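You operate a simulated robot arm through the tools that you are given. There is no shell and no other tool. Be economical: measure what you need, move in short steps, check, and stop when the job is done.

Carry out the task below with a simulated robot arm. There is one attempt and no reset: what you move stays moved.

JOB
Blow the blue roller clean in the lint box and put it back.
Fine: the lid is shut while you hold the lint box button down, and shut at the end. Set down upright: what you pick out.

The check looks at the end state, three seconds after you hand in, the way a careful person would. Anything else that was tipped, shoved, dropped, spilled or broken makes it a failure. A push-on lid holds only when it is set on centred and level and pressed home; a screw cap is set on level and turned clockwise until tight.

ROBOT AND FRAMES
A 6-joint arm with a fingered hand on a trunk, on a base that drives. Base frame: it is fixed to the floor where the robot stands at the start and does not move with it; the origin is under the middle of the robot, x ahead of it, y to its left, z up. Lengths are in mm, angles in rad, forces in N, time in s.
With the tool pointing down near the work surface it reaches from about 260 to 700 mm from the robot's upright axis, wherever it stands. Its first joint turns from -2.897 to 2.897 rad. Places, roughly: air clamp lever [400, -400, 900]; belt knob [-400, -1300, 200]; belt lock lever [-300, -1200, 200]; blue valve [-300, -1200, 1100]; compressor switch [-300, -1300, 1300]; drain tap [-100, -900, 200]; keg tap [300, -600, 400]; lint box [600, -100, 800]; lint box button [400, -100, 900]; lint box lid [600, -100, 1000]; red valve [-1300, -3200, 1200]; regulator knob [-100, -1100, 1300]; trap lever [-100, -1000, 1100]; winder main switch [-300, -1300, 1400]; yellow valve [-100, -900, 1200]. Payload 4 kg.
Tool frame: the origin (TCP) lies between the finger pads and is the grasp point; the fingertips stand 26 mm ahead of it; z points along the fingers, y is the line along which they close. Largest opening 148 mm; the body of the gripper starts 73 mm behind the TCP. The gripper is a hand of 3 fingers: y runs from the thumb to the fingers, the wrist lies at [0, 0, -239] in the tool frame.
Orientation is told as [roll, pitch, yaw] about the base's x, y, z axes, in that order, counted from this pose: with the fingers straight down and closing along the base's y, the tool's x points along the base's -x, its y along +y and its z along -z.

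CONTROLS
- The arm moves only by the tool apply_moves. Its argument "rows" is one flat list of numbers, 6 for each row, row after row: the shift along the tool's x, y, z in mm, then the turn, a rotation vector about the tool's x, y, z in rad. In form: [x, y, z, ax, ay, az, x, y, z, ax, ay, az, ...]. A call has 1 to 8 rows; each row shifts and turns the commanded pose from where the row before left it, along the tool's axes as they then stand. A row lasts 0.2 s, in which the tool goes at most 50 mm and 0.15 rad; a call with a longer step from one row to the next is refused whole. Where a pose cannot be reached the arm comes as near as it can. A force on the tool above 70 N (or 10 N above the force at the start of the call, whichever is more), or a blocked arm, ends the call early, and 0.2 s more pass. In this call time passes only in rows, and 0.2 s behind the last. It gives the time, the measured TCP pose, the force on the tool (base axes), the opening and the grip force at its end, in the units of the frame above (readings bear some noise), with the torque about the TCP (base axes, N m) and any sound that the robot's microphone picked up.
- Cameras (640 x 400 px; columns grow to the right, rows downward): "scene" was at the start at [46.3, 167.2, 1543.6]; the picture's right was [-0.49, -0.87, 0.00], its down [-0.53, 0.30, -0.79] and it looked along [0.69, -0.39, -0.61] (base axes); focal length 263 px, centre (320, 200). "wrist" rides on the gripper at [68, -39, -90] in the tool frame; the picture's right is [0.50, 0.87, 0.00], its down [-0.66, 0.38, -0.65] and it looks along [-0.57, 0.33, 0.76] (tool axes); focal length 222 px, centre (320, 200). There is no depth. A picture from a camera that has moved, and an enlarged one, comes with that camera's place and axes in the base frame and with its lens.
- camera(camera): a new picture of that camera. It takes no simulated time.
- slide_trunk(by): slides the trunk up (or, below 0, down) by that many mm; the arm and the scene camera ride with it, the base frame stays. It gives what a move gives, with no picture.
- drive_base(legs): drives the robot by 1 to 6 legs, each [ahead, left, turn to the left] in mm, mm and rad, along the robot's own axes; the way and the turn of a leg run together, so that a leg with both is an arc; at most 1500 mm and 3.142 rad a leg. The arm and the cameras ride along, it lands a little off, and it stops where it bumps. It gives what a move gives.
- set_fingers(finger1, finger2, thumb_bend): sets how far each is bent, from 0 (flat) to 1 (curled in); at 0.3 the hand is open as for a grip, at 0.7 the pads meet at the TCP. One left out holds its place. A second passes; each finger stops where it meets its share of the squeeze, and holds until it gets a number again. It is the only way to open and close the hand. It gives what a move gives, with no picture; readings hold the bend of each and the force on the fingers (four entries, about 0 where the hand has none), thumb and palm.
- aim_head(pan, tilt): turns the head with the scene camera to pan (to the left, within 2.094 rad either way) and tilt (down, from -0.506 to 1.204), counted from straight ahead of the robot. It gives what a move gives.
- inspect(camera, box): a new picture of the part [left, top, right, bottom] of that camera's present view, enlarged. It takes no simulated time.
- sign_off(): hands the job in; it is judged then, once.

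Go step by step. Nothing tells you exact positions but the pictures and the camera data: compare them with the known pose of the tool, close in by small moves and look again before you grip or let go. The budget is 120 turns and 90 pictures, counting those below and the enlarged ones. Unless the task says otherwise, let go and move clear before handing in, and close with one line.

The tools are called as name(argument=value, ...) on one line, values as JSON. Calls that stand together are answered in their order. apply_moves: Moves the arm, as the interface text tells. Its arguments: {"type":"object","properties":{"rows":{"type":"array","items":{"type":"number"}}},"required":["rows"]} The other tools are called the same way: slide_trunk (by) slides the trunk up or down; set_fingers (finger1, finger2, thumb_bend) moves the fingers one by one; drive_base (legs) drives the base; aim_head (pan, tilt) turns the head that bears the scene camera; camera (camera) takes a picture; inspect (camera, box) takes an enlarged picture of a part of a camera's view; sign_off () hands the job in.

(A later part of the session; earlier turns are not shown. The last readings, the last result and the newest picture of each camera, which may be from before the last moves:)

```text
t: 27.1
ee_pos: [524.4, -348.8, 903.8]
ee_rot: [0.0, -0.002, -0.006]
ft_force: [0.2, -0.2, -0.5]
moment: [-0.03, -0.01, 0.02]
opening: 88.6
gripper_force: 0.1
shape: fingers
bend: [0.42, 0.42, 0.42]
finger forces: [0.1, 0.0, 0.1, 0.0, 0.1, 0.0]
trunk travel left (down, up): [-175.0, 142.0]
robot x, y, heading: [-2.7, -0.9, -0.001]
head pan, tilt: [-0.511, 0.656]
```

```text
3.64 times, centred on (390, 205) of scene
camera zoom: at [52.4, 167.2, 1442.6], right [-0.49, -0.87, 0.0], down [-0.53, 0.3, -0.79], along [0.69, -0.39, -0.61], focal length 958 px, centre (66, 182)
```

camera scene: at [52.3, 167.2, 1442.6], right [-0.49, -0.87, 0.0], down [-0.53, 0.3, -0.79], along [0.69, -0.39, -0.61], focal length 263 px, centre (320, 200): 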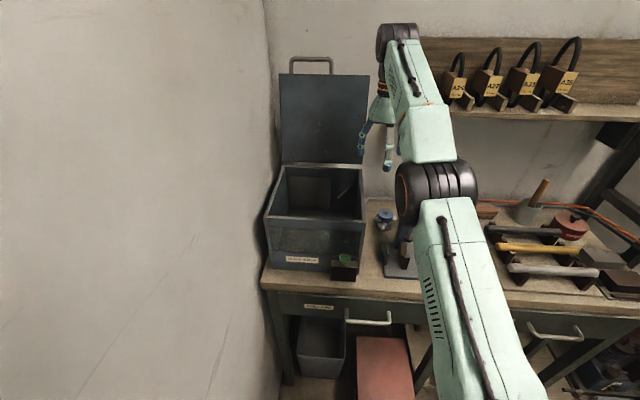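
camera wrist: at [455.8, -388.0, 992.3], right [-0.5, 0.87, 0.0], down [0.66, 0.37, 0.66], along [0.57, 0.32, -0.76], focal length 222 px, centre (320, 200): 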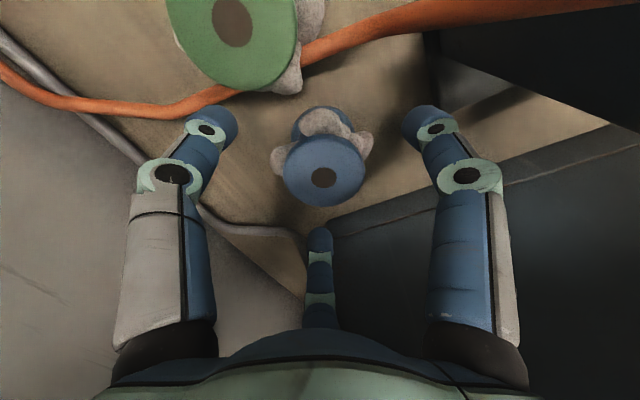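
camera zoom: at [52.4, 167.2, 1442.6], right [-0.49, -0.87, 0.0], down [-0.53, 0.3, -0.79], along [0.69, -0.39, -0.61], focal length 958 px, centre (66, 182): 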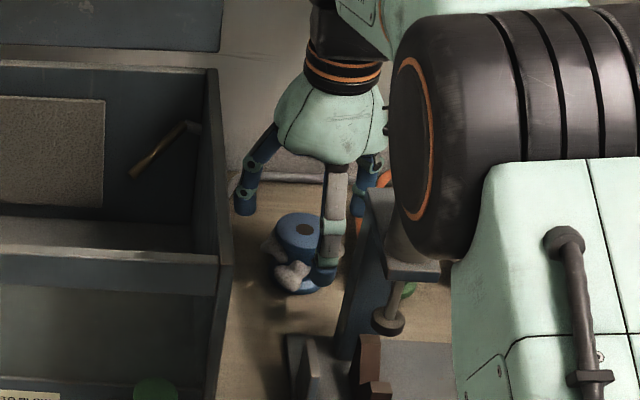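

apply_moves(rows=[2, 0, 20, 0, 0, 0, 0, 0, 20, 0, 0, 0])

set_fingers(finger1=0.6, finger2=0.6, thumb_bend=0.6)

camera(camera="wrist")

inspect(camera="scene", box=[350, 150, 430, 260])

```text
t: 27.7
ee_pos: [523.2, -349.2, 863.0]
ee_rot: [-0.002, -0.002, -0.006]
ft_force: [-0.1, 0.1, -0.7]
moment: [-0.01, -0.03, -0.03]
opening: 88.5
gripper_force: 0.1
shape: fingers
bend: [0.42, 0.42, 0.42]
finger forces: [0.0, 0.0, 0.0, 0.0, 0.0, 0.1]
trunk travel left (down, up): [-175.0, 142.0]
robot x, y, heading: [4.0, -0.1, 0.004]
head pan, tilt: [-0.511, 0.656]
```

```text
t: 28.7
ee_pos: [522.9, -349.3, 863.4]
ee_rot: [0.0, -0.002, -0.005]
ft_force: [0.6, -0.3, -0.1]
moment: [-0.03, -0.01, 0.02]
opening: 31.6
gripper_force: 0.2
shape: fingers
bend: [0.59, 0.59, 0.6]
finger forces: [0.7, 0.7, 0.1, 0.1, 0.3, 0.1]
trunk travel left (down, up): [-175.0, 142.0]
robot x, y, heading: [-2.6, 2.9, -0.0]
head pan, tilt: [-0.511, 0.656]
```

```text
51 pictures are left
camera wrist: at [454.4, -387.9, 952.8], right [-0.5, 0.87, 0.0], down [0.66, 0.37, 0.65], along [0.57, 0.32, -0.76], focal length 222 px, centre (320, 200)
```

wrist: 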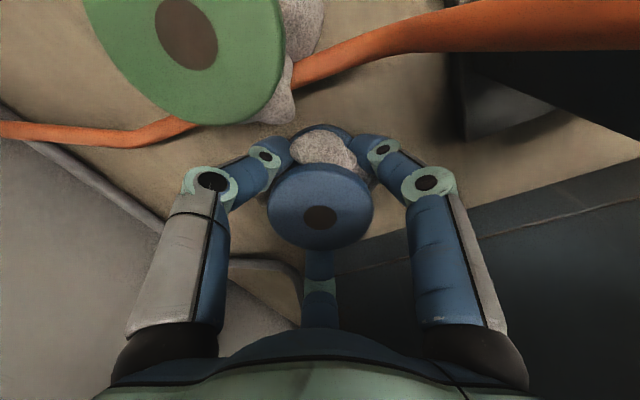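

```text
3.64 times, centred on (390, 205) of scene
camera zoom: at [52.4, 167.2, 1442.6], right [-0.49, -0.87, 0.0], down [-0.53, 0.3, -0.79], along [0.69, -0.39, -0.61], focal length 958 px, centre (66, 182)
```

zoom: 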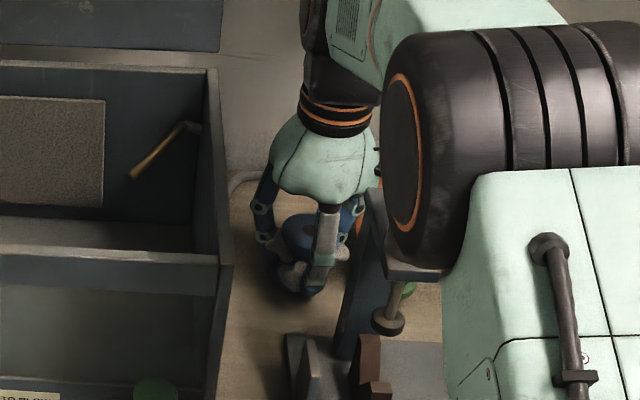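

set_fingers(finger1=0.75, finger2=0.75, thumb_bend=0.75)

camera(camera="wrist")

```text
t: 29.7
ee_pos: [522.0, -349.0, 862.7]
ee_rot: [0.0, -0.002, -0.005]
ft_force: [0.2, 0.5, -0.2]
moment: [0.0, 0.01, 0.02]
opening: 26.8
gripper_force: 20.1
shape: fingers
bend: [0.59, 0.59, 0.66]
finger forces: [12.4, 12.3, 0.0, 0.0, 15.2, 0.1]
trunk travel left (down, up): [-175.0, 142.0]
robot x, y, heading: [1.1, -0.2, -0.002]
head pan, tilt: [-0.511, 0.656]
```

```text
49 pictures are left
camera wrist: at [454.4, -387.9, 952.8], right [-0.5, 0.87, 0.0], down [0.66, 0.37, 0.65], along [0.57, 0.32, -0.76], focal length 222 px, centre (320, 200)
```

wrist: 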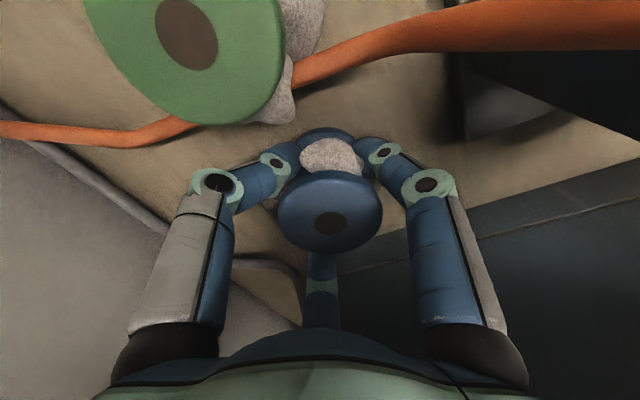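

Gripped firmly. Lift with the trunk and then the arm.

slide_trunk(by=130)

apply_moves(rows=[0, 0, -40, 0, 0, 0, 0, 0, -40, 0, 0, 0, 0, 0, -40, 0, 0, 0])

camera(camera="wrist")

camera(camera="scene")

```text
t: 31.3
ee_pos: [521.4, -347.3, 992.6]
ee_rot: [0.001, -0.003, -0.005]
ft_force: [1.0, 0.1, -1.3]
moment: [0.03, -0.01, 0.03]
opening: 27.1
gripper_force: 19.8
shape: fingers
bend: [0.59, 0.59, 0.66]
finger forces: [12.3, 12.2, 0.0, 0.0, 15.1, 0.0]
trunk travel left (down, up): [-305.0, 12.0]
robot x, y, heading: [-0.8, -3.8, -0.001]
head pan, tilt: [-0.511, 0.656]
```

```text
t: 32.1
ee_pos: [522.8, -348.9, 1112.4]
ee_rot: [-0.001, -0.003, -0.005]
ft_force: [0.2, 0.5, -1.0]
moment: [0.01, -0.02, 0.0]
opening: 27.0
gripper_force: 19.3
shape: fingers
bend: [0.59, 0.59, 0.66]
finger forces: [12.3, 12.3, 0.0, 0.0, 15.1, 0.0]
trunk travel left (down, up): [-305.0, 12.0]
robot x, y, heading: [-0.3, -2.9, -0.0]
head pan, tilt: [-0.511, 0.656]
```

```text
48 pictures are left
camera wrist: at [453.7, -386.8, 1202.2], right [-0.49, 0.87, 0.0], down [0.66, 0.37, 0.65], along [0.57, 0.32, -0.76], focal length 222 px, centre (320, 200)
```

wrist: 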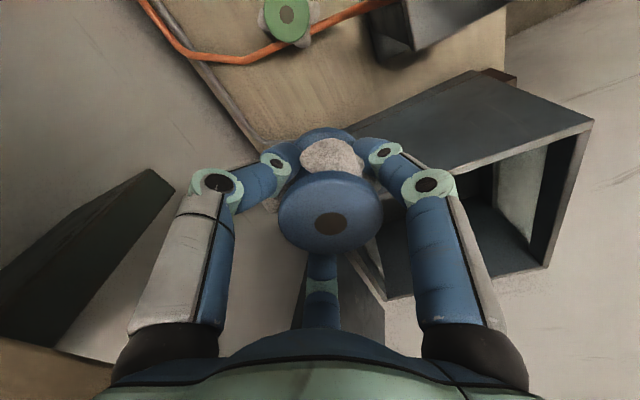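

```text
47 pictures are left
camera scene: at [43.4, 167.5, 1575.7], right [-0.49, -0.87, 0.0], down [-0.53, 0.3, -0.79], along [0.69, -0.39, -0.61], focal length 263 px, centre (320, 200)
```

scene: 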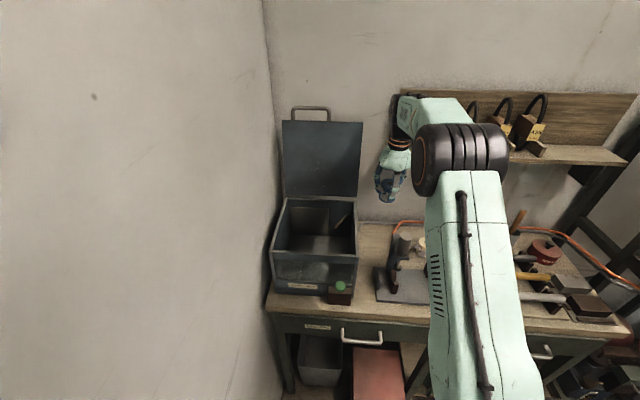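

apply_moves(rows=[-8, 46, 0, 0, 0, 0, -8, 46, 0, 0, 0, 0, -8, 46, 0, 0, 0, 0, -12, 46, 0, 0, 0, 0, -15, 45, 0, 0, 0, 0])

inspect(camera="scene", box=[240, 120, 400, 310])

camera(camera="wrist")

```text
t: 33.3
ee_pos: [577.1, -117.7, 1112.7]
ee_rot: [-0.001, -0.003, -0.004]
ft_force: [0.5, 0.3, -0.5]
moment: [0.0, 0.02, -0.02]
opening: 26.7
gripper_force: 19.6
shape: fingers
bend: [0.59, 0.59, 0.66]
finger forces: [12.0, 12.4, 0.0, 0.0, 15.1, 0.0]
trunk travel left (down, up): [-305.0, 12.0]
robot x, y, heading: [-1.6, 2.5, 0.003]
head pan, tilt: [-0.511, 0.656]
```

```text
2.11 times, centred on (320, 215) of scene
camera zoom: at [44.2, 168.5, 1575.6], right [-0.49, -0.87, 0.0], down [-0.53, 0.3, -0.79], along [0.69, -0.39, -0.61], focal length 555 px, centre (320, 168)
```

zoom: 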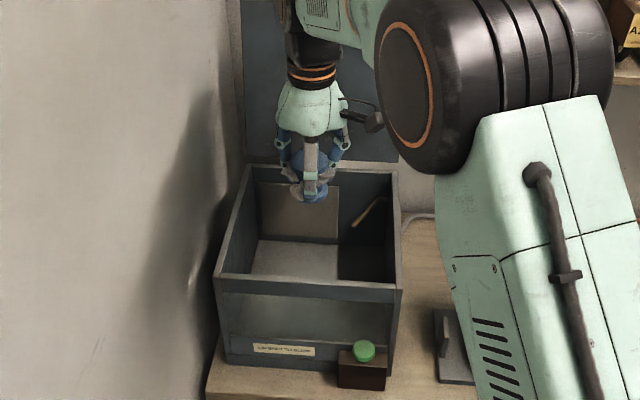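

```text
45 pictures are left
camera wrist: at [508.5, -156.3, 1202.6], right [-0.49, 0.87, 0.0], down [0.66, 0.37, 0.65], along [0.57, 0.32, -0.76], focal length 222 px, centre (320, 200)
```

wrist: 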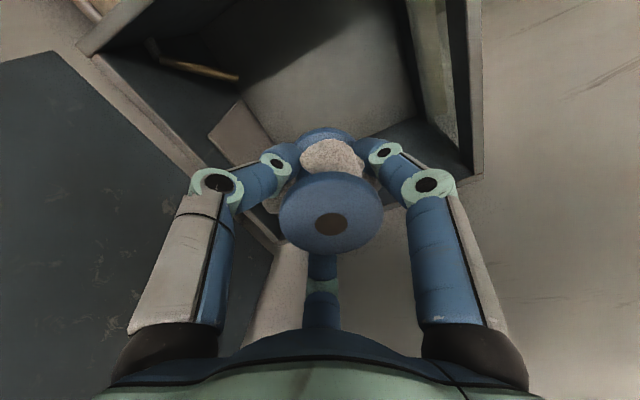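

apply_moves(rows=[11, 28, 0, 0, 0, 0, 0, 0, 40, 0, 0, 0, 0, 0, 40, 0, 0, 0])

inspect(camera="scene", box=[240, 120, 400, 310])

camera(camera="wrist")

```text
t: 34.1
ee_pos: [565.7, -90.0, 1033.9]
ee_rot: [0.0, -0.002, -0.007]
ft_force: [0.4, 0.5, -0.6]
moment: [0.01, 0.02, -0.01]
opening: 26.8
gripper_force: 19.1
shape: fingers
bend: [0.59, 0.59, 0.66]
finger forces: [11.9, 12.6, 0.1, 0.1, 14.9, 0.0]
trunk travel left (down, up): [-305.0, 12.0]
robot x, y, heading: [2.0, 2.0, 0.0]
head pan, tilt: [-0.511, 0.656]
```

```text
2.11 times, centred on (320, 215) of scene
camera zoom: at [43.9, 167.5, 1575.7], right [-0.49, -0.87, 0.0], down [-0.53, 0.3, -0.79], along [0.69, -0.39, -0.61], focal length 555 px, centre (320, 168)
```

zoom: 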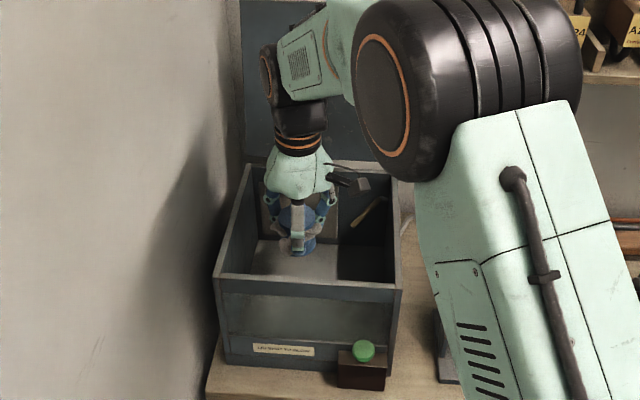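

```text
43 pictures are left
camera wrist: at [495.5, -129.7, 1122.8], right [-0.5, 0.87, 0.0], down [0.66, 0.37, 0.65], along [0.57, 0.32, -0.76], focal length 222 px, centre (320, 200)
```

wrist: 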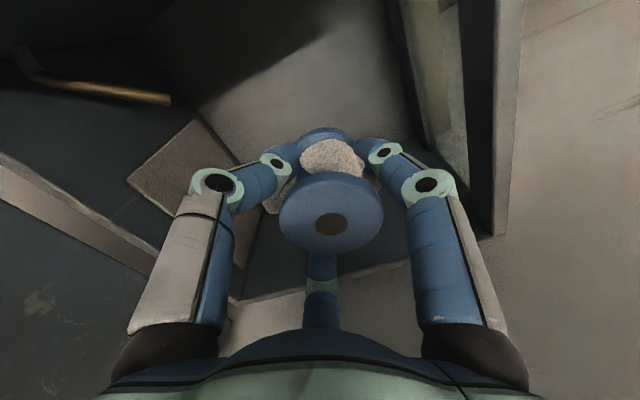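

apply_moves(rows=[0, 0, 35, 0, 0, 0, 0, 0, 35, 0, 0, 0, 0, 0, 35, 0, 0, 0, 0, 0, 20, 0, 0, 0])

inspect(camera="scene", box=[240, 160, 400, 310])

camera(camera="wrist")

```text
t: 35.1
ee_pos: [566.4, -88.4, 905.2]
ee_rot: [0.001, -0.003, -0.006]
ft_force: [-0.2, 0.2, -1.0]
moment: [-0.03, 0.0, 0.0]
opening: 26.8
gripper_force: 19.4
shape: fingers
bend: [0.59, 0.59, 0.66]
finger forces: [11.9, 12.5, 0.0, 0.0, 14.8, 0.0]
trunk travel left (down, up): [-305.0, 12.0]
robot x, y, heading: [1.5, -3.8, -0.001]
head pan, tilt: [-0.511, 0.656]
```

```text
2.67 times, centred on (320, 235) of scene
camera zoom: at [43.7, 167.3, 1575.7], right [-0.49, -0.87, 0.0], down [-0.53, 0.3, -0.79], along [0.69, -0.39, -0.61], focal length 702 px, centre (320, 107)
```

zoom: 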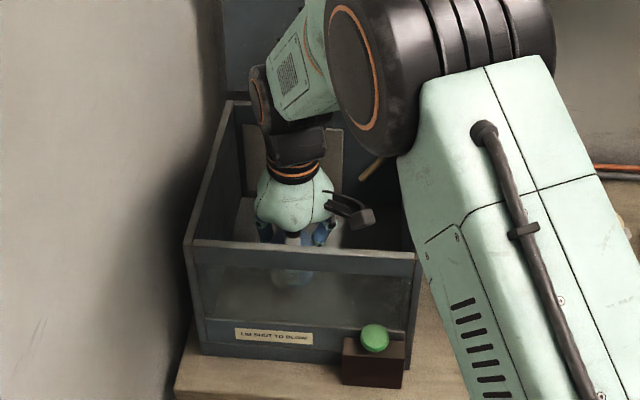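

```text
41 pictures are left
camera wrist: at [497.5, -128.7, 996.4], right [-0.5, 0.87, 0.0], down [0.66, 0.37, 0.66], along [0.57, 0.32, -0.76], focal length 222 px, centre (320, 200)
```

wrist: 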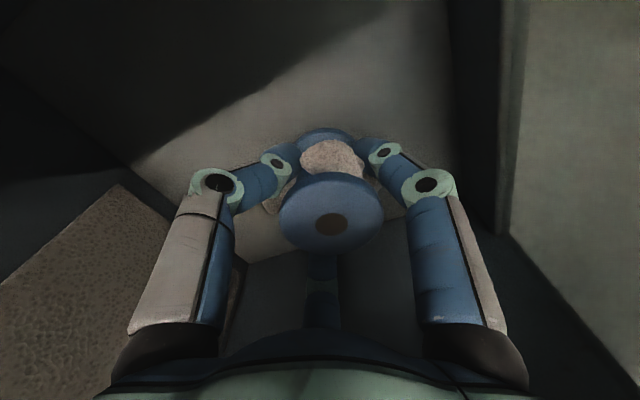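

apply_moves(rows=[0, 0, 8, 0, 0, 0, 0, 0, 6, 0, 0, 0])

apply_moves(rows=[0, 0, 4, 0, 0, 0, 0, 0, 3, 0, 0, 0])

```text
t: 35.7
ee_pos: [564.6, -91.1, 893.7]
ee_rot: [-0.001, -0.001, -0.005]
ft_force: [0.2, 0.1, -1.2]
moment: [0.0, 0.01, -0.03]
opening: 26.7
gripper_force: 19.6
shape: fingers
bend: [0.59, 0.59, 0.66]
finger forces: [11.9, 12.5, 0.0, 0.0, 14.7, 0.0]
trunk travel left (down, up): [-305.0, 12.0]
robot x, y, heading: [-2.2, 2.0, 0.002]
head pan, tilt: [-0.511, 0.656]
```

```text
t: 36.3
ee_pos: [565.3, -92.3, 890.0]
ee_rot: [0.002, -0.008, -0.006]
ft_force: [-0.2, -1.9, 24.7]
moment: [0.09, 0.03, 0.02]
opening: 26.2
gripper_force: 24.0
shape: fingers
bend: [0.59, 0.59, 0.67]
finger forces: [13.9, 15.0, 0.0, 0.0, 19.1, 0.0]
trunk travel left (down, up): [-305.0, 12.0]
robot x, y, heading: [-5.6, 0.3, -0.001]
head pan, tilt: [-0.511, 0.656]
```

Floor contact found at TCP ≈ 891. I'll relieve the press and release.

apply_moves(rows=[0, 0, -2, 0, 0, 0])

set_fingers(finger1=0.55, finger2=0.55, thumb_bend=0.58)

set_fingers(finger1=0.42, finger2=0.42, thumb_bend=0.42)

camera(camera="wrist")

```text
t: 36.7
ee_pos: [564.2, -91.5, 890.9]
ee_rot: [-0.001, -0.005, -0.005]
ft_force: [4.1, -2.9, 24.8]
moment: [0.04, -0.17, 0.03]
opening: 26.0
gripper_force: 23.7
shape: fingers
bend: [0.59, 0.59, 0.67]
finger forces: [12.3, 15.5, 0.0, 0.0, 19.0, 0.0]
trunk travel left (down, up): [-305.0, 12.0]
robot x, y, heading: [1.9, -1.8, -0.001]
head pan, tilt: [-0.511, 0.656]
```

```text
t: 37.7
ee_pos: [563.5, -91.7, 888.5]
ee_rot: [0.0, -0.001, -0.005]
ft_force: [0.1, -0.7, 0.0]
moment: [-0.01, 0.0, -0.02]
opening: 41.9
gripper_force: 0.0
shape: fingers
bend: [0.55, 0.55, 0.57]
finger forces: [0.0, 0.1, 0.0, 0.0, 0.1, 0.0]
trunk travel left (down, up): [-305.0, 12.0]
robot x, y, heading: [3.8, -1.3, 0.0]
head pan, tilt: [-0.511, 0.656]
```

```text
t: 38.7
ee_pos: [563.1, -90.9, 888.8]
ee_rot: [0.0, -0.001, -0.004]
ft_force: [0.6, -0.5, -0.2]
moment: [-0.04, 0.02, 0.01]
opening: 88.0
gripper_force: 0.0
shape: fingers
bend: [0.42, 0.42, 0.42]
finger forces: [0.0, 0.0, 0.0, 0.0, 0.0, 0.0]
trunk travel left (down, up): [-305.0, 12.0]
robot x, y, heading: [-0.5, -0.1, -0.001]
head pan, tilt: [-0.511, 0.656]
```

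```text
40 pictures are left
camera wrist: at [495.6, -129.9, 978.6], right [-0.5, 0.87, 0.0], down [0.66, 0.37, 0.65], along [0.57, 0.32, -0.76], focal length 222 px, centre (320, 200)
```

wrist: 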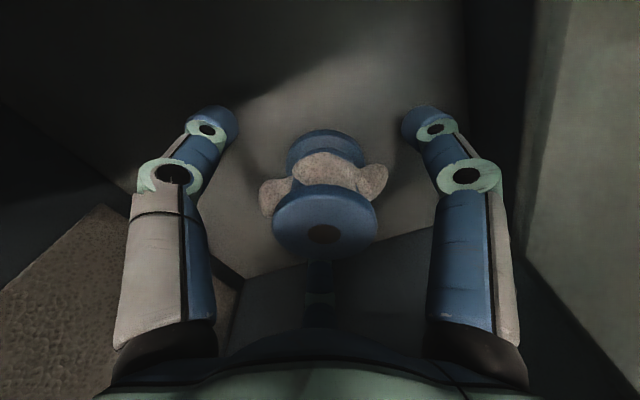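

Roller stands upright in the box. Raise out of the box.

apply_moves(rows=[0, 0, -40, 0, 0, 0, 0, 0, -40, 0, 0, 0, 0, 0, -45, 0, 0, 0, 0, 0, -45, 0, 0, 0, 0, 0, -45, 0, 0, 0, 0, 0, -45, 0, 0, 0, 0, 0, -40, 0, 0, 0])

camera(camera="scene")

camera(camera="wrist")

```text
t: 40.3
ee_pos: [567.4, -91.1, 1189.2]
ee_rot: [0.0, -0.002, -0.006]
ft_force: [-0.8, 0.5, 0.5]
moment: [-0.01, -0.02, -0.02]
opening: 88.1
gripper_force: 0.1
shape: fingers
bend: [0.42, 0.42, 0.42]
finger forces: [0.0, 0.1, 0.1, 0.0, 0.1, 0.0]
trunk travel left (down, up): [-305.0, 12.0]
robot x, y, heading: [0.5, 0.8, -0.004]
head pan, tilt: [-0.511, 0.656]
```

```text
39 pictures are left
camera scene: at [43.3, 167.3, 1575.7], right [-0.49, -0.87, 0.0], down [-0.53, 0.3, -0.79], along [0.69, -0.39, -0.61], focal length 263 px, centre (320, 200)
```

scene: 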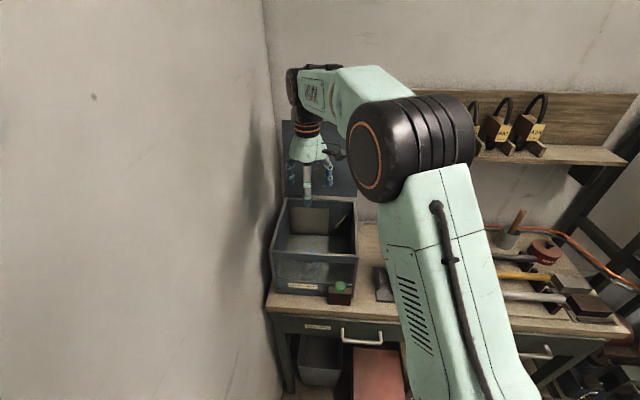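

```text
38 pictures are left
camera wrist: at [497.8, -129.9, 1279.0], right [-0.49, 0.87, 0.0], down [0.66, 0.37, 0.65], along [0.57, 0.32, -0.76], focal length 222 px, centre (320, 200)
```

wrist: 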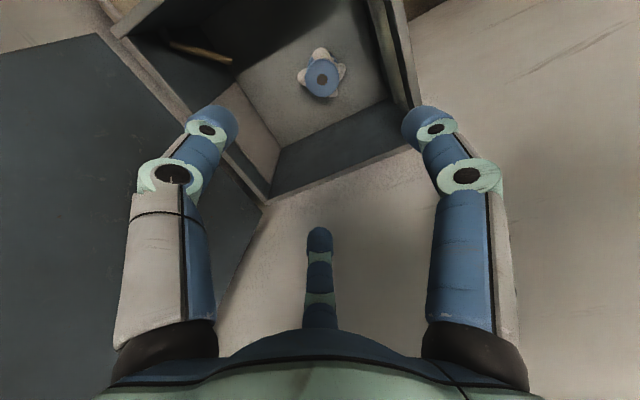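

apply_moves(rows=[0, 0, 0, 0, 0, -0.14, 0, 0, 0, 0, 0, -0.14, 0, 0, 0, 0, 0, -0.14, 0, 0, 0, 0, 0, -0.14, 0, 0, 0, 0, 0, -0.14, 0, 0, 0, 0, 0, -0.14, 0, 0, 0, 0, 0, -0.146])

apply_moves(rows=[0, 0, 0, 0.1375, 0, 0, 0, 0, 0, 0.1375, 0, 0, 0, 0, 0, 0.1375, 0, 0, 0, 0, 0, 0.1375, 0, 0, 0, 0, 0, 0.1375, 0, 0, 0, 0, 0, 0.1375, 0, 0, 0, 0, 0, 0.1375, 0, 0, 0, 0, 0, 0.1375, 0, 0])

set_fingers(finger1=0.63, finger2=0.6, thumb_bend=0.3)

```text
t: 41.9
ee_pos: [563.9, -90.6, 1188.3]
ee_rot: [-0.002, -0.002, 0.983]
ft_force: [-0.2, 0.1, 0.2]
moment: [-0.06, -0.02, 0.01]
opening: 88.1
gripper_force: 0.0
shape: fingers
bend: [0.42, 0.42, 0.42]
finger forces: [0.0, 0.1, 0.0, 0.0, 0.0, 0.0]
trunk travel left (down, up): [-305.0, 12.0]
robot x, y, heading: [0.5, 0.8, 0.001]
head pan, tilt: [-0.511, 0.656]
```

```text
t: 43.7
ee_pos: [563.1, -91.4, 1188.9]
ee_rot: [-1.101, 0.001, 0.981]
ft_force: [-0.6, 0.3, 0.4]
moment: [-0.02, -0.04, -0.01]
opening: 88.0
gripper_force: 0.0
shape: fingers
bend: [0.42, 0.42, 0.42]
finger forces: [0.0, 0.1, 0.0, 0.0, 0.0, 0.1]
trunk travel left (down, up): [-305.0, 12.0]
robot x, y, heading: [0.6, -4.4, -0.002]
head pan, tilt: [-0.511, 0.656]
```

```text
t: 44.7
ee_pos: [562.6, -90.8, 1189.0]
ee_rot: [-1.102, -0.002, 0.981]
ft_force: [0.2, -0.1, 0.6]
moment: [0.01, -0.03, -0.01]
opening: 79.2
gripper_force: 0.1
shape: fingers
bend: [0.63, 0.6, 0.3]
finger forces: [0.0, 0.0, 0.0, 0.1, 0.0, 0.1]
trunk travel left (down, up): [-305.0, 12.0]
robot x, y, heading: [-2.8, 1.1, 0.002]
head pan, tilt: [-0.511, 0.656]
```

apply_moves(rows=[-6.5, -36, -18, 0, 0, 0, -6.5, -36, -18, 0, 0, 0, -6, -36, -18, 0, 0, 0, 0, -20.4, 40, 0, 0, 0, 0, -20.4, 40, 0, 0, 0, 0, -20.4, 40, 0, 0, 0])

camera(camera="wrist")

```text
t: 46.1
ee_pos: [687.9, -151.8, 1309.0]
ee_rot: [-1.1, -0.001, 0.981]
ft_force: [-0.2, 0.7, -0.5]
moment: [0.01, 0.02, 0.02]
opening: 78.8
gripper_force: 0.3
shape: fingers
bend: [0.63, 0.6, 0.3]
finger forces: [0.0, 0.1, 0.0, 0.1, 0.0, 0.0]
trunk travel left (down, up): [-305.0, 12.0]
robot x, y, heading: [0.4, 3.9, 0.0]
head pan, tilt: [-0.511, 0.656]
```

```text
37 pictures are left
camera wrist: at [598.1, -173.2, 1384.6], right [-0.6, -0.2, -0.77], down [-0.26, 0.96, -0.04], along [0.75, 0.18, -0.63], focal length 222 px, centre (320, 200)
```

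wrist: 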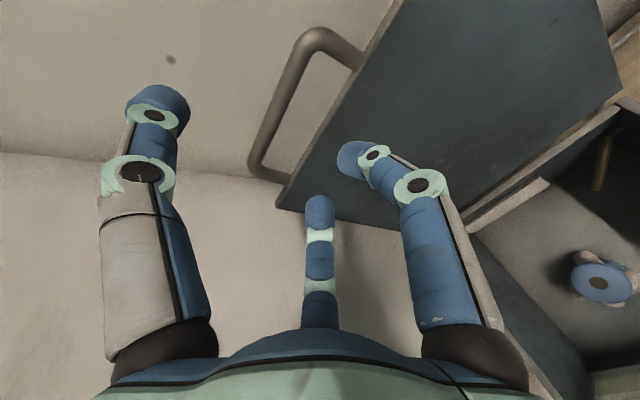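

apply_moves(rows=[0, -19, 37.5, 0, 0, 0, 0, -4, 12, 0, 0, 0, 0, -5, 10, 0, 0, 0, 0, -5, 10, 0, 0, 0])

camera(camera="wrist")

```text
t: 47.1
ee_pos: [750.7, -194.5, 1308.6]
ee_rot: [-1.101, 0.0, 0.981]
ft_force: [0.8, -0.7, 0.9]
moment: [-0.01, 0.0, -0.02]
opening: 78.9
gripper_force: 0.0
shape: fingers
bend: [0.63, 0.6, 0.3]
finger forces: [0.1, 0.1, 0.0, 0.0, 0.0, 0.0]
trunk travel left (down, up): [-305.0, 12.0]
robot x, y, heading: [1.4, 4.5, -0.001]
head pan, tilt: [-0.511, 0.656]
```

```text
36 pictures are left
camera wrist: at [660.1, -216.1, 1383.3], right [-0.6, -0.2, -0.77], down [-0.26, 0.96, -0.04], along [0.75, 0.18, -0.63], focal length 222 px, centre (320, 200)
```

wrist: 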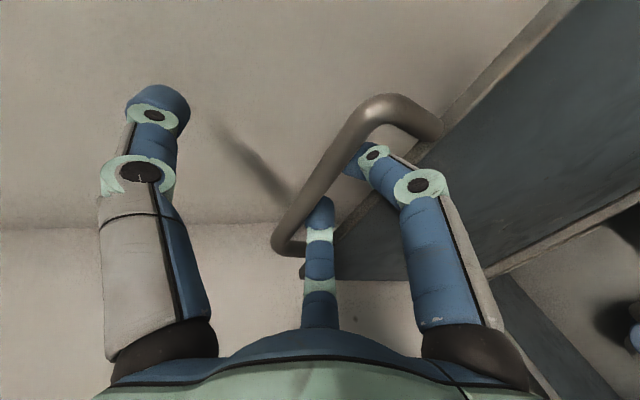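

apply_moves(rows=[3, -4, 9, 0, 0, 0, 3, -4, 9, 0, 0, 0])

set_fingers(finger1=0.68, finger2=0.68, thumb_bend=0.68)

camera(camera="wrist")

```text
t: 47.7
ee_pos: [764.1, -210.0, 1305.7]
ee_rot: [-1.101, 0.001, 0.981]
ft_force: [0.0, -0.7, 0.8]
moment: [0.02, -0.01, -0.02]
opening: 78.8
gripper_force: 0.4
shape: fingers
bend: [0.63, 0.6, 0.3]
finger forces: [0.3, 0.1, 0.0, 0.0, 0.0, 0.0]
trunk travel left (down, up): [-305.0, 12.0]
robot x, y, heading: [-0.3, -0.1, -0.001]
head pan, tilt: [-0.511, 0.656]
```

```text
t: 48.7
ee_pos: [762.4, -210.3, 1305.8]
ee_rot: [-1.101, -0.003, 0.981]
ft_force: [-0.7, -0.3, -1.4]
moment: [0.0, -0.04, 0.02]
opening: 6.0
gripper_force: 0.6
shape: fingers
bend: [0.67, 0.68, 0.68]
finger forces: [0.8, 0.4, 0.0, 0.1, 0.0, 0.0]
trunk travel left (down, up): [-305.0, 12.0]
robot x, y, heading: [2.2, 1.7, -0.001]
head pan, tilt: [-0.511, 0.656]
```

```text
35 pictures are left
camera wrist: at [673.1, -231.9, 1382.1], right [-0.6, -0.2, -0.77], down [-0.26, 0.96, -0.04], along [0.75, 0.18, -0.63], focal length 222 px, centre (320, 200)
```

wrist: 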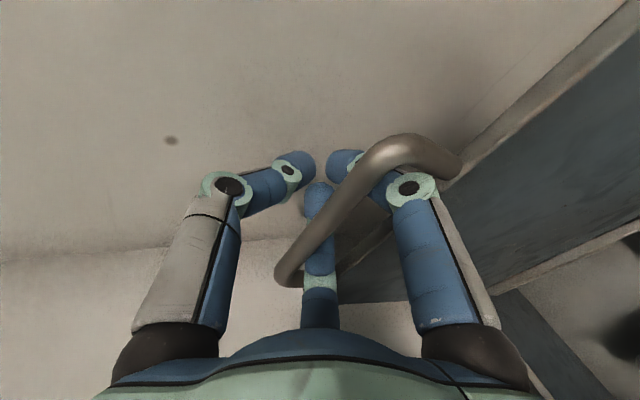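

Caged again. I'll pull the lid forward along the reverse arc.

apply_moves(rows=[0, 8.7, -30.3, -0.02, 0, 0, 0, 14.4, -31.5, -0.06, 0, 0, 0, 19.9, -28.5, -0.06, 0, 0, 0, 24.5, -24.6, -0.06, 0, 0, 0, 28.7, -19.9, -0.06, 0, 0])

camera(camera="wrist")

inspect(camera="scene", box=[240, 90, 420, 270])

```text
t: 49.9
ee_pos: [623.5, -115.2, 1295.4]
ee_rot: [-0.839, -0.002, 0.978]
ft_force: [-0.5, -0.2, -0.1]
moment: [-0.02, -0.01, 0.03]
opening: 5.3
gripper_force: 0.4
shape: fingers
bend: [0.68, 0.68, 0.68]
finger forces: [0.4, 0.1, 0.1, 0.0, 0.1, 0.0]
trunk travel left (down, up): [-305.0, 12.0]
robot x, y, heading: [1.5, 1.3, -0.003]
head pan, tilt: [-0.511, 0.656]
```

```text
34 pictures are left
camera wrist: at [551.0, -148.9, 1385.6], right [-0.76, -0.09, -0.65], down [-0.25, 0.96, 0.16], along [0.6, 0.28, -0.75], focal length 222 px, centre (320, 200)
```

wrist: 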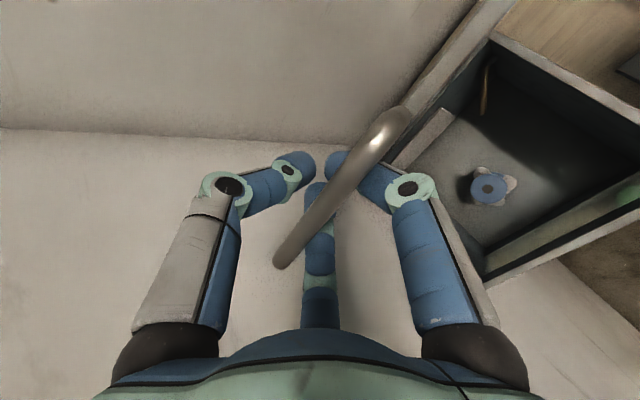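

```text
2.22 times, centred on (330, 180) of scene
camera zoom: at [42.7, 167.6, 1575.7], right [-0.49, -0.87, 0.0], down [-0.53, 0.3, -0.79], along [0.69, -0.39, -0.61], focal length 585 px, centre (298, 244)
```

zoom: 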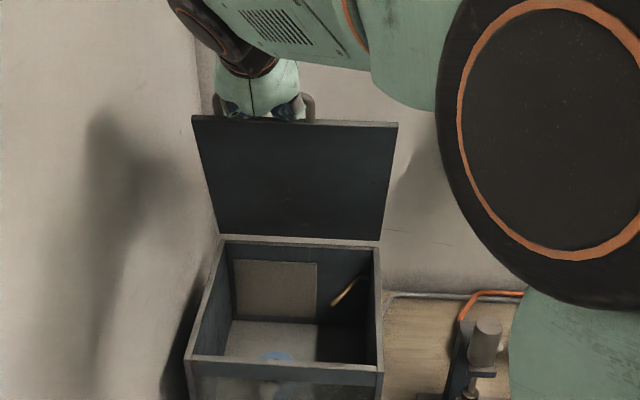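

apply_moves(rows=[0, 31.9, -14.7, -0.08, 0, 0, 0, 34.3, -8.2, -0.08, 0, 0, 0, 35.2, -1.3, -0.08, 0, 0, 0, 34.9, 5.5, -0.08, 0, 0, 0, 33.6, 12, -0.13, 0, 0, 0, 29.7, 19.6, -0.13, 0, 0])

inspect(camera="scene", box=[240, 110, 420, 290])

apply_moves(rows=[0, 23.8, 25.9, -0.13, 0, 0, 0, 16.8, 30.5, -0.13, 0, 0])

inspect(camera="scene", box=[240, 110, 420, 290])

```text
t: 51.3
ee_pos: [489.2, -25.7, 1160.9]
ee_rot: [-0.263, -0.002, 0.981]
ft_force: [-5.9, 3.8, 7.2]
moment: [-0.67, -1.03, 0.01]
opening: 24.0
gripper_force: 26.8
shape: fingers
bend: [0.64, 0.64, 0.68]
finger forces: [11.0, 10.9, 0.1, 0.0, 31.9, 0.0]
trunk travel left (down, up): [-305.0, 12.0]
robot x, y, heading: [1.7, 5.3, 0.002]
head pan, tilt: [-0.511, 0.656]
```

```text
2.22 times, centred on (330, 200) of scene
camera zoom: at [41.8, 167.8, 1575.8], right [-0.49, -0.87, 0.0], down [-0.53, 0.3, -0.79], along [0.69, -0.39, -0.61], focal length 585 px, centre (298, 200)
```

zoom: 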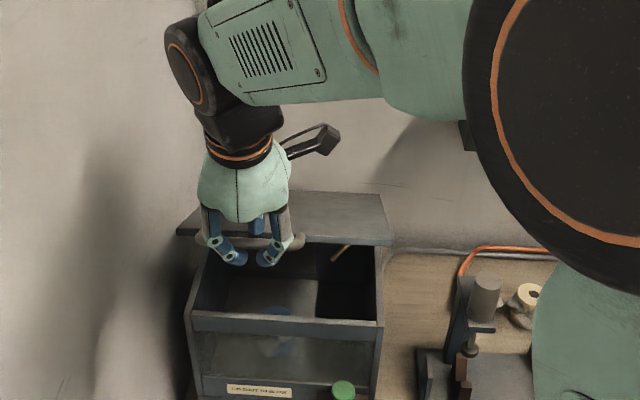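

```text
t: 51.9
ee_pos: [466.1, -7.9, 1097.5]
ee_rot: [0.003, 0.0, 0.982]
ft_force: [-8.2, 5.4, 0.4]
moment: [0.1, 0.17, -0.02]
opening: 15.8
gripper_force: 4.7
shape: fingers
bend: [0.63, 0.63, 0.68]
finger forces: [5.1, 5.3, 0.0, 0.0, 0.1, 0.0]
trunk travel left (down, up): [-305.0, 12.0]
robot x, y, heading: [-3.0, -3.0, -0.002]
head pan, tilt: [-0.511, 0.656]
```

```text
2.22 times, centred on (330, 200) of scene
camera zoom: at [42.3, 168.4, 1575.5], right [-0.49, -0.87, 0.0], down [-0.53, 0.3, -0.79], along [0.69, -0.39, -0.61], focal length 585 px, centre (298, 200)
```

zoom: 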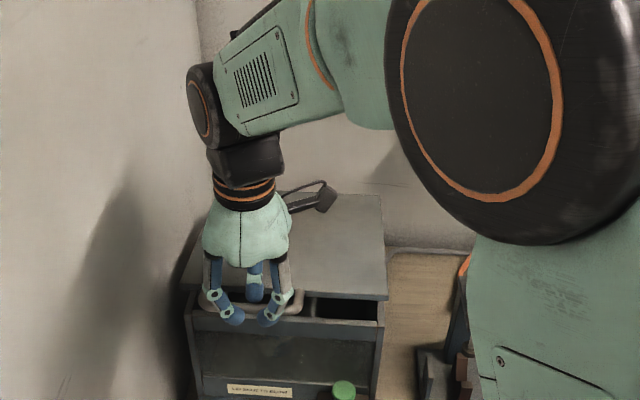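

apply_moves(rows=[0, 9, 10, 0, 0, 0, 0, 3, 18, 0, 0, 0, 0, 1, 18, 0, 0, 0])

inspect(camera="scene", box=[260, 170, 380, 290])

camera(camera="wrist")

```text
t: 52.7
ee_pos: [456.2, -3.9, 1053.6]
ee_rot: [-0.001, -0.003, 0.981]
ft_force: [-1.1, 1.0, 0.7]
moment: [0.01, 0.04, -0.02]
opening: 11.5
gripper_force: 3.6
shape: fingers
bend: [0.66, 0.66, 0.67]
finger forces: [2.0, 2.0, 0.0, 0.0, 3.2, 0.1]
trunk travel left (down, up): [-305.0, 12.0]
robot x, y, heading: [-3.3, 0.4, -0.001]
head pan, tilt: [-0.511, 0.656]
```

```text
3.33 times, centred on (320, 230) of scene
camera zoom: at [43.5, 167.3, 1575.8], right [-0.49, -0.87, 0.0], down [-0.53, 0.3, -0.79], along [0.69, -0.39, -0.61], focal length 878 px, centre (320, 100)
```

zoom: 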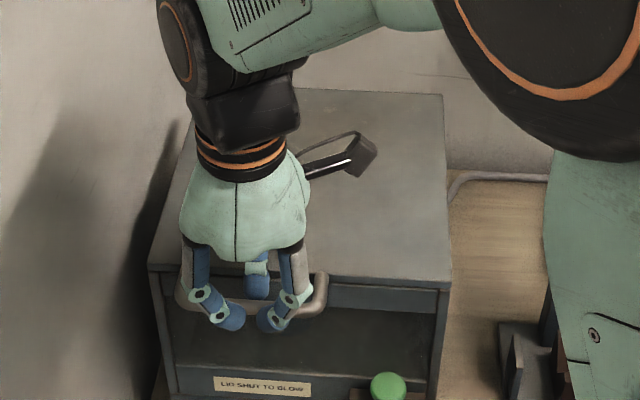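

```text
29 pictures are left
camera wrist: at [450.7, -81.5, 1142.8], right [-1.0, 0.07, 0.0], down [0.05, 0.76, 0.65], along [0.04, 0.65, -0.76], focal length 222 px, centre (320, 200)
```

wrist: 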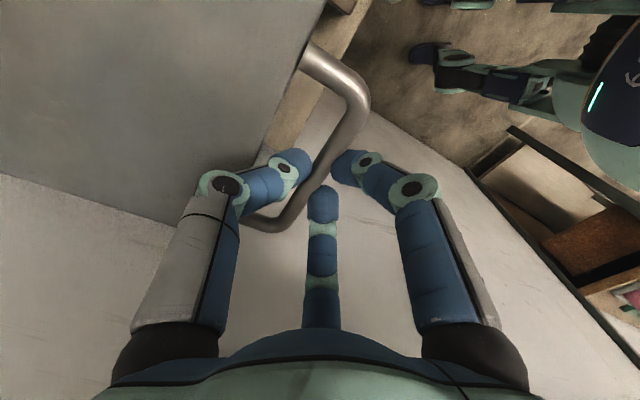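

Lid appears shut. Open the fingers and withdraw upward.

set_fingers(finger1=0.45, finger2=0.45, thumb_bend=0.63)

apply_moves(rows=[0, 2, -20, 0, 0, 0, 0, 0, -30, 0, 0, 0, 0, 0, -30, 0, 0, 0, 0, 0, -30, 0, 0, 0])

inspect(camera="scene", box=[250, 160, 400, 310])

```text
t: 53.7
ee_pos: [456.6, -2.5, 1052.8]
ee_rot: [-0.001, -0.002, 0.981]
ft_force: [0.1, -0.6, 0.2]
moment: [0.0, -0.01, -0.02]
opening: 51.1
gripper_force: 0.0
shape: fingers
bend: [0.45, 0.45, 0.63]
finger forces: [0.0, 0.1, 0.0, 0.0, 0.0, 0.0]
trunk travel left (down, up): [-305.0, 12.0]
robot x, y, heading: [-1.2, -4.5, 0.002]
head pan, tilt: [-0.511, 0.656]
```

```text
t: 54.7
ee_pos: [455.9, -4.7, 1163.6]
ee_rot: [0.0, 0.0, 0.982]
ft_force: [0.4, 0.3, -0.5]
moment: [0.02, 0.01, -0.01]
opening: 50.9
gripper_force: 0.1
shape: fingers
bend: [0.45, 0.45, 0.63]
finger forces: [0.0, 0.0, 0.0, 0.1, 0.0, 0.0]
trunk travel left (down, up): [-305.0, 12.0]
robot x, y, heading: [4.5, -1.1, -0.003]
head pan, tilt: [-0.511, 0.656]
```

```text
2.67 times, centred on (325, 235) of scene
camera zoom: at [43.3, 167.2, 1575.7], right [-0.49, -0.87, 0.0], down [-0.53, 0.3, -0.79], along [0.69, -0.39, -0.61], focal length 702 px, centre (307, 107)
```

zoom: 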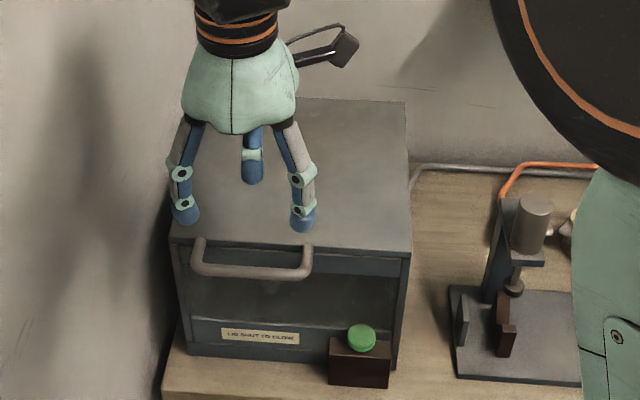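

Lid is shut. Button is about (412,-111,910), to the right of the handle. I'll close the hand, move above it, and tilt the wrist back so the body clears the lid.

set_fingers(finger1=0.7, finger2=0.7, thumb_bend=0.7)

apply_moves(rows=[38, -3, 0, 0, 0, 0, 38, -3, 0, 0, 0, 0, 37, -2, 0, 0, 0, 0, 0, 0, 0, 0.15, 0, 0, 0, 0, 0, 0.15, 0, 0, 0, 0, 0, 0.15, 0, 0, 0, 0, 0, 0.15, 0, 0])

camera(camera="wrist")

inspect(camera="scene", box=[250, 160, 400, 310])

```text
t: 55.7
ee_pos: [455.7, -4.1, 1161.5]
ee_rot: [-0.002, -0.001, 0.98]
ft_force: [-0.9, 0.0, -0.2]
moment: [-0.02, -0.02, -0.01]
opening: 0.0
gripper_force: 0.1
shape: fingers
bend: [0.69, 0.69, 0.7]
finger forces: [0.1, 0.0, 0.0, 0.1, 0.0, 0.0]
trunk travel left (down, up): [-305.0, 12.0]
robot x, y, heading: [0.8, -0.0, -0.0]
head pan, tilt: [-0.511, 0.656]
```

```text
t: 57.3
ee_pos: [398.4, -100.2, 1163.4]
ee_rot: [-0.601, -0.003, 0.981]
ft_force: [0.1, -0.5, 0.2]
moment: [0.02, 0.03, -0.01]
opening: 0.1
gripper_force: 0.1
shape: fingers
bend: [0.69, 0.69, 0.7]
finger forces: [0.1, 0.1, 0.1, 0.0, 0.0, 0.0]
trunk travel left (down, up): [-305.0, 12.0]
robot x, y, heading: [3.3, -2.8, 0.0]
head pan, tilt: [-0.511, 0.656]
```

```text
27 pictures are left
camera wrist: at [343.8, -146.8, 1259.4], right [-0.87, -0.02, -0.49], down [-0.2, 0.92, 0.33], along [0.45, 0.38, -0.81], focal length 222 px, centre (320, 200)
```

wrist: 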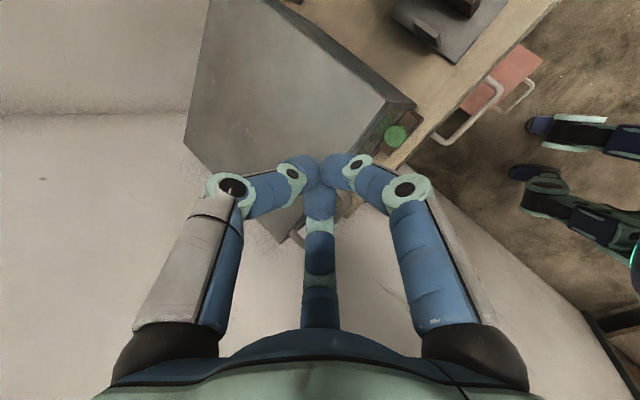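

```text
2.67 times, centred on (325, 235) of scene
camera zoom: at [43.0, 167.3, 1575.7], right [-0.49, -0.87, 0.0], down [-0.53, 0.3, -0.79], along [0.69, -0.39, -0.61], focal length 702 px, centre (307, 107)
```

zoom: 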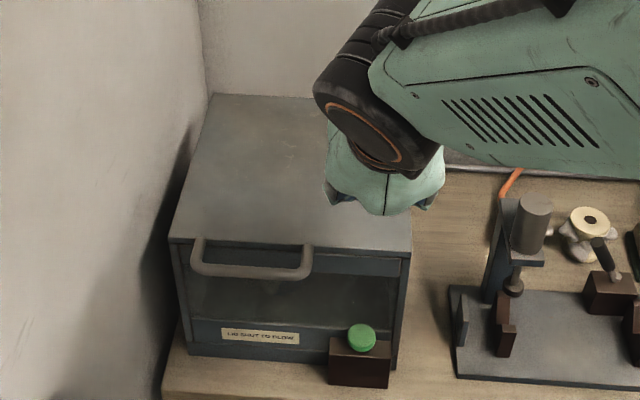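

apply_moves(rows=[0, 22.6, 33, 0, 0, 0, 0, 22.6, 33, 0, 0, 0, 0, 22.6, 33, 0, 0, 0, 0, 22.6, 33, 0, 0, 0, 0, 19, 27.5, 0, 0, 0])

camera(camera="wrist")

inspect(camera="scene", box=[250, 160, 400, 310])

```text
t: 58.5
ee_pos: [398.6, -99.8, 970.1]
ee_rot: [-0.602, -0.001, 0.981]
ft_force: [0.2, 0.6, 0.5]
moment: [0.01, 0.0, 0.02]
opening: 0.0
gripper_force: 0.0
shape: fingers
bend: [0.69, 0.69, 0.7]
finger forces: [0.1, 0.0, 0.0, 0.0, 0.0, 0.0]
trunk travel left (down, up): [-305.0, 12.0]
robot x, y, heading: [-1.1, 2.2, -0.0]
head pan, tilt: [-0.511, 0.656]
```

```text
25 pictures are left
camera wrist: at [346.1, -145.6, 1066.2], right [-0.87, -0.02, -0.49], down [-0.2, 0.92, 0.33], along [0.45, 0.38, -0.81], focal length 222 px, centre (320, 200)
```

wrist: 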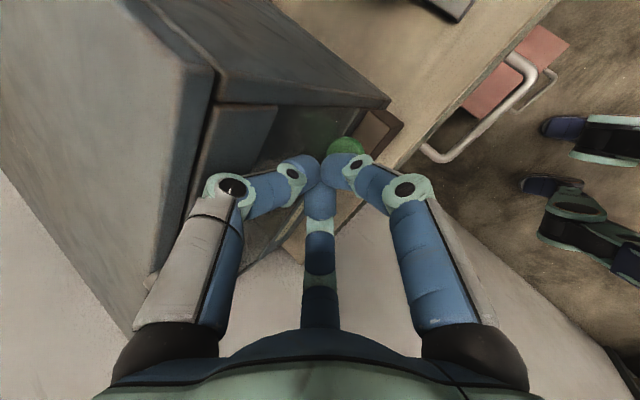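

```text
2.67 times, centred on (325, 235) of scene
camera zoom: at [44.4, 167.0, 1575.7], right [-0.49, -0.87, 0.0], down [-0.53, 0.3, -0.79], along [0.69, -0.39, -0.61], focal length 702 px, centre (307, 107)
```

zoom: 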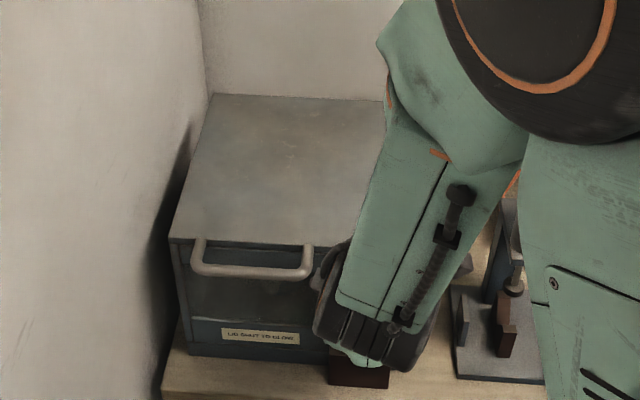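

apply_moves(rows=[0, 11, 18.5, 0, 0, 0, 0, 5.6, 8.2, 0, 0, 0])

camera(camera="wrist")

```text
t: 59.1
ee_pos: [401.6, -100.8, 938.0]
ee_rot: [-0.601, -0.001, 0.979]
ft_force: [0.1, -0.4, 0.1]
moment: [-0.01, 0.0, 0.01]
opening: 0.0
gripper_force: 0.1
shape: fingers
bend: [0.69, 0.69, 0.7]
finger forces: [0.1, 0.0, 0.0, 0.0, 0.0, 0.0]
trunk travel left (down, up): [-305.0, 12.0]
robot x, y, heading: [-0.5, 1.6, -0.0]
head pan, tilt: [-0.511, 0.656]
```

```text
23 pictures are left
camera wrist: at [346.4, -147.2, 1034.7], right [-0.87, -0.02, -0.49], down [-0.2, 0.92, 0.33], along [0.45, 0.38, -0.81], focal length 222 px, centre (320, 200)
```

wrist: 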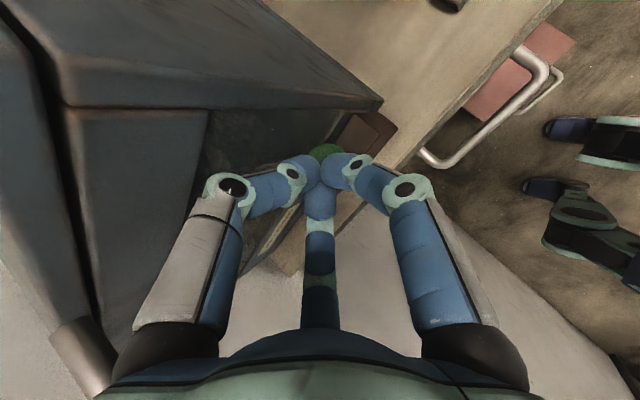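

apply_moves(rows=[0, 3.4, 5, 0, 0, 0, 0, 2.3, 3.3, 0, 0, 0])

apply_moves(rows=[0, 2.3, 3.3, 0, 0, 0, 0, 2.3, 3.3, 0, 0, 0])

```text
t: 59.7
ee_pos: [401.6, -102.0, 928.7]
ee_rot: [-0.599, -0.003, 0.98]
ft_force: [0.1, 0.8, 2.0]
moment: [0.03, -0.03, 0.03]
opening: 0.0
gripper_force: 1.7
shape: fingers
bend: [0.7, 0.7, 0.7]
finger forces: [1.5, 1.8, 0.0, 0.0, 0.1, 0.0]
trunk travel left (down, up): [-305.0, 12.0]
robot x, y, heading: [-0.2, -0.9, -0.0]
head pan, tilt: [-0.511, 0.656]
heard: click
```

```text
t: 60.3
ee_pos: [398.7, -101.0, 920.8]
ee_rot: [-0.604, -0.002, 0.981]
ft_force: [-2.7, 2.4, 14.7]
moment: [-0.06, -0.06, 0.03]
opening: 0.1
gripper_force: 9.4
shape: fingers
bend: [0.71, 0.71, 0.69]
finger forces: [9.4, 9.4, 0.0, 0.0, 0.1, 0.0]
trunk travel left (down, up): [-305.0, 12.0]
robot x, y, heading: [-0.1, -4.1, 0.002]
head pan, tilt: [-0.511, 0.656]
```

The button clicked. Hold it down and listen.

apply_moves(rows=[0, 0, 0, 0, 0, 0, 0, 0, 0, 0, 0, 0, 0, 0, 0, 0, 0, 0, 0, 0, 0, 0, 0, 0, 0, 0, 0, 0, 0, 0, 0, 0, 0, 0, 0, 0, 0, 0, 0, 0, 0, 0, 0, 0, 0, 0, 0, 0])

apply_moves(rows=[0, 0, 0, 0, 0, 0, 0, 0, 0, 0, 0, 0, 0, 0, 0, 0, 0, 0, 0, 0, 0, 0, 0, 0, 0, 0, 0, 0, 0, 0, 0, 0, 0, 0, 0, 0, 0, 0, 0, 0, 0, 0, 0, 0, 0, 0, 0, 0])

camera(camera="scene")

```text
t: 62.1
ee_pos: [399.4, -101.5, 920.2]
ee_rot: [-0.603, -0.001, 0.982]
ft_force: [-0.9, 2.1, 13.7]
moment: [-0.06, -0.14, 0.04]
opening: 0.0
gripper_force: 9.6
shape: fingers
bend: [0.71, 0.71, 0.69]
finger forces: [10.1, 9.6, 0.0, 0.0, 0.0, 0.1]
trunk travel left (down, up): [-305.0, 12.0]
robot x, y, heading: [1.7, 3.7, -0.0]
head pan, tilt: [-0.511, 0.656]
```

```text
t: 63.9
ee_pos: [398.7, -101.5, 920.6]
ee_rot: [-0.601, 0.0, 0.982]
ft_force: [-0.7, 2.5, 14.2]
moment: [-0.05, -0.13, 0.01]
opening: 0.2
gripper_force: 10.0
shape: fingers
bend: [0.71, 0.71, 0.69]
finger forces: [10.0, 9.7, 0.1, 0.0, 0.1, 0.0]
trunk travel left (down, up): [-305.0, 12.0]
robot x, y, heading: [2.6, -1.9, 0.003]
head pan, tilt: [-0.511, 0.656]
```

```text
22 pictures are left
camera scene: at [42.3, 167.8, 1575.7], right [-0.49, -0.87, 0.0], down [-0.53, 0.3, -0.79], along [0.69, -0.39, -0.61], focal length 263 px, centre (320, 200)
```

scene: 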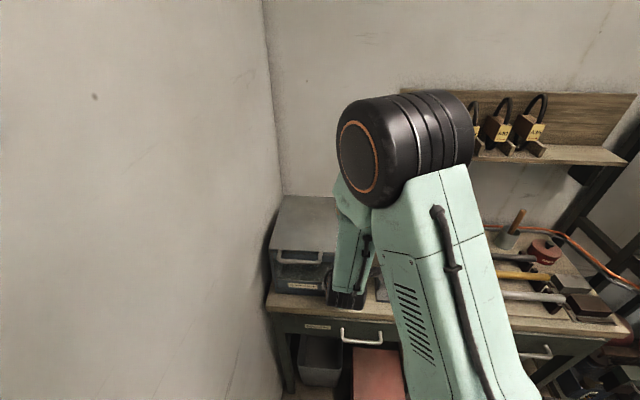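

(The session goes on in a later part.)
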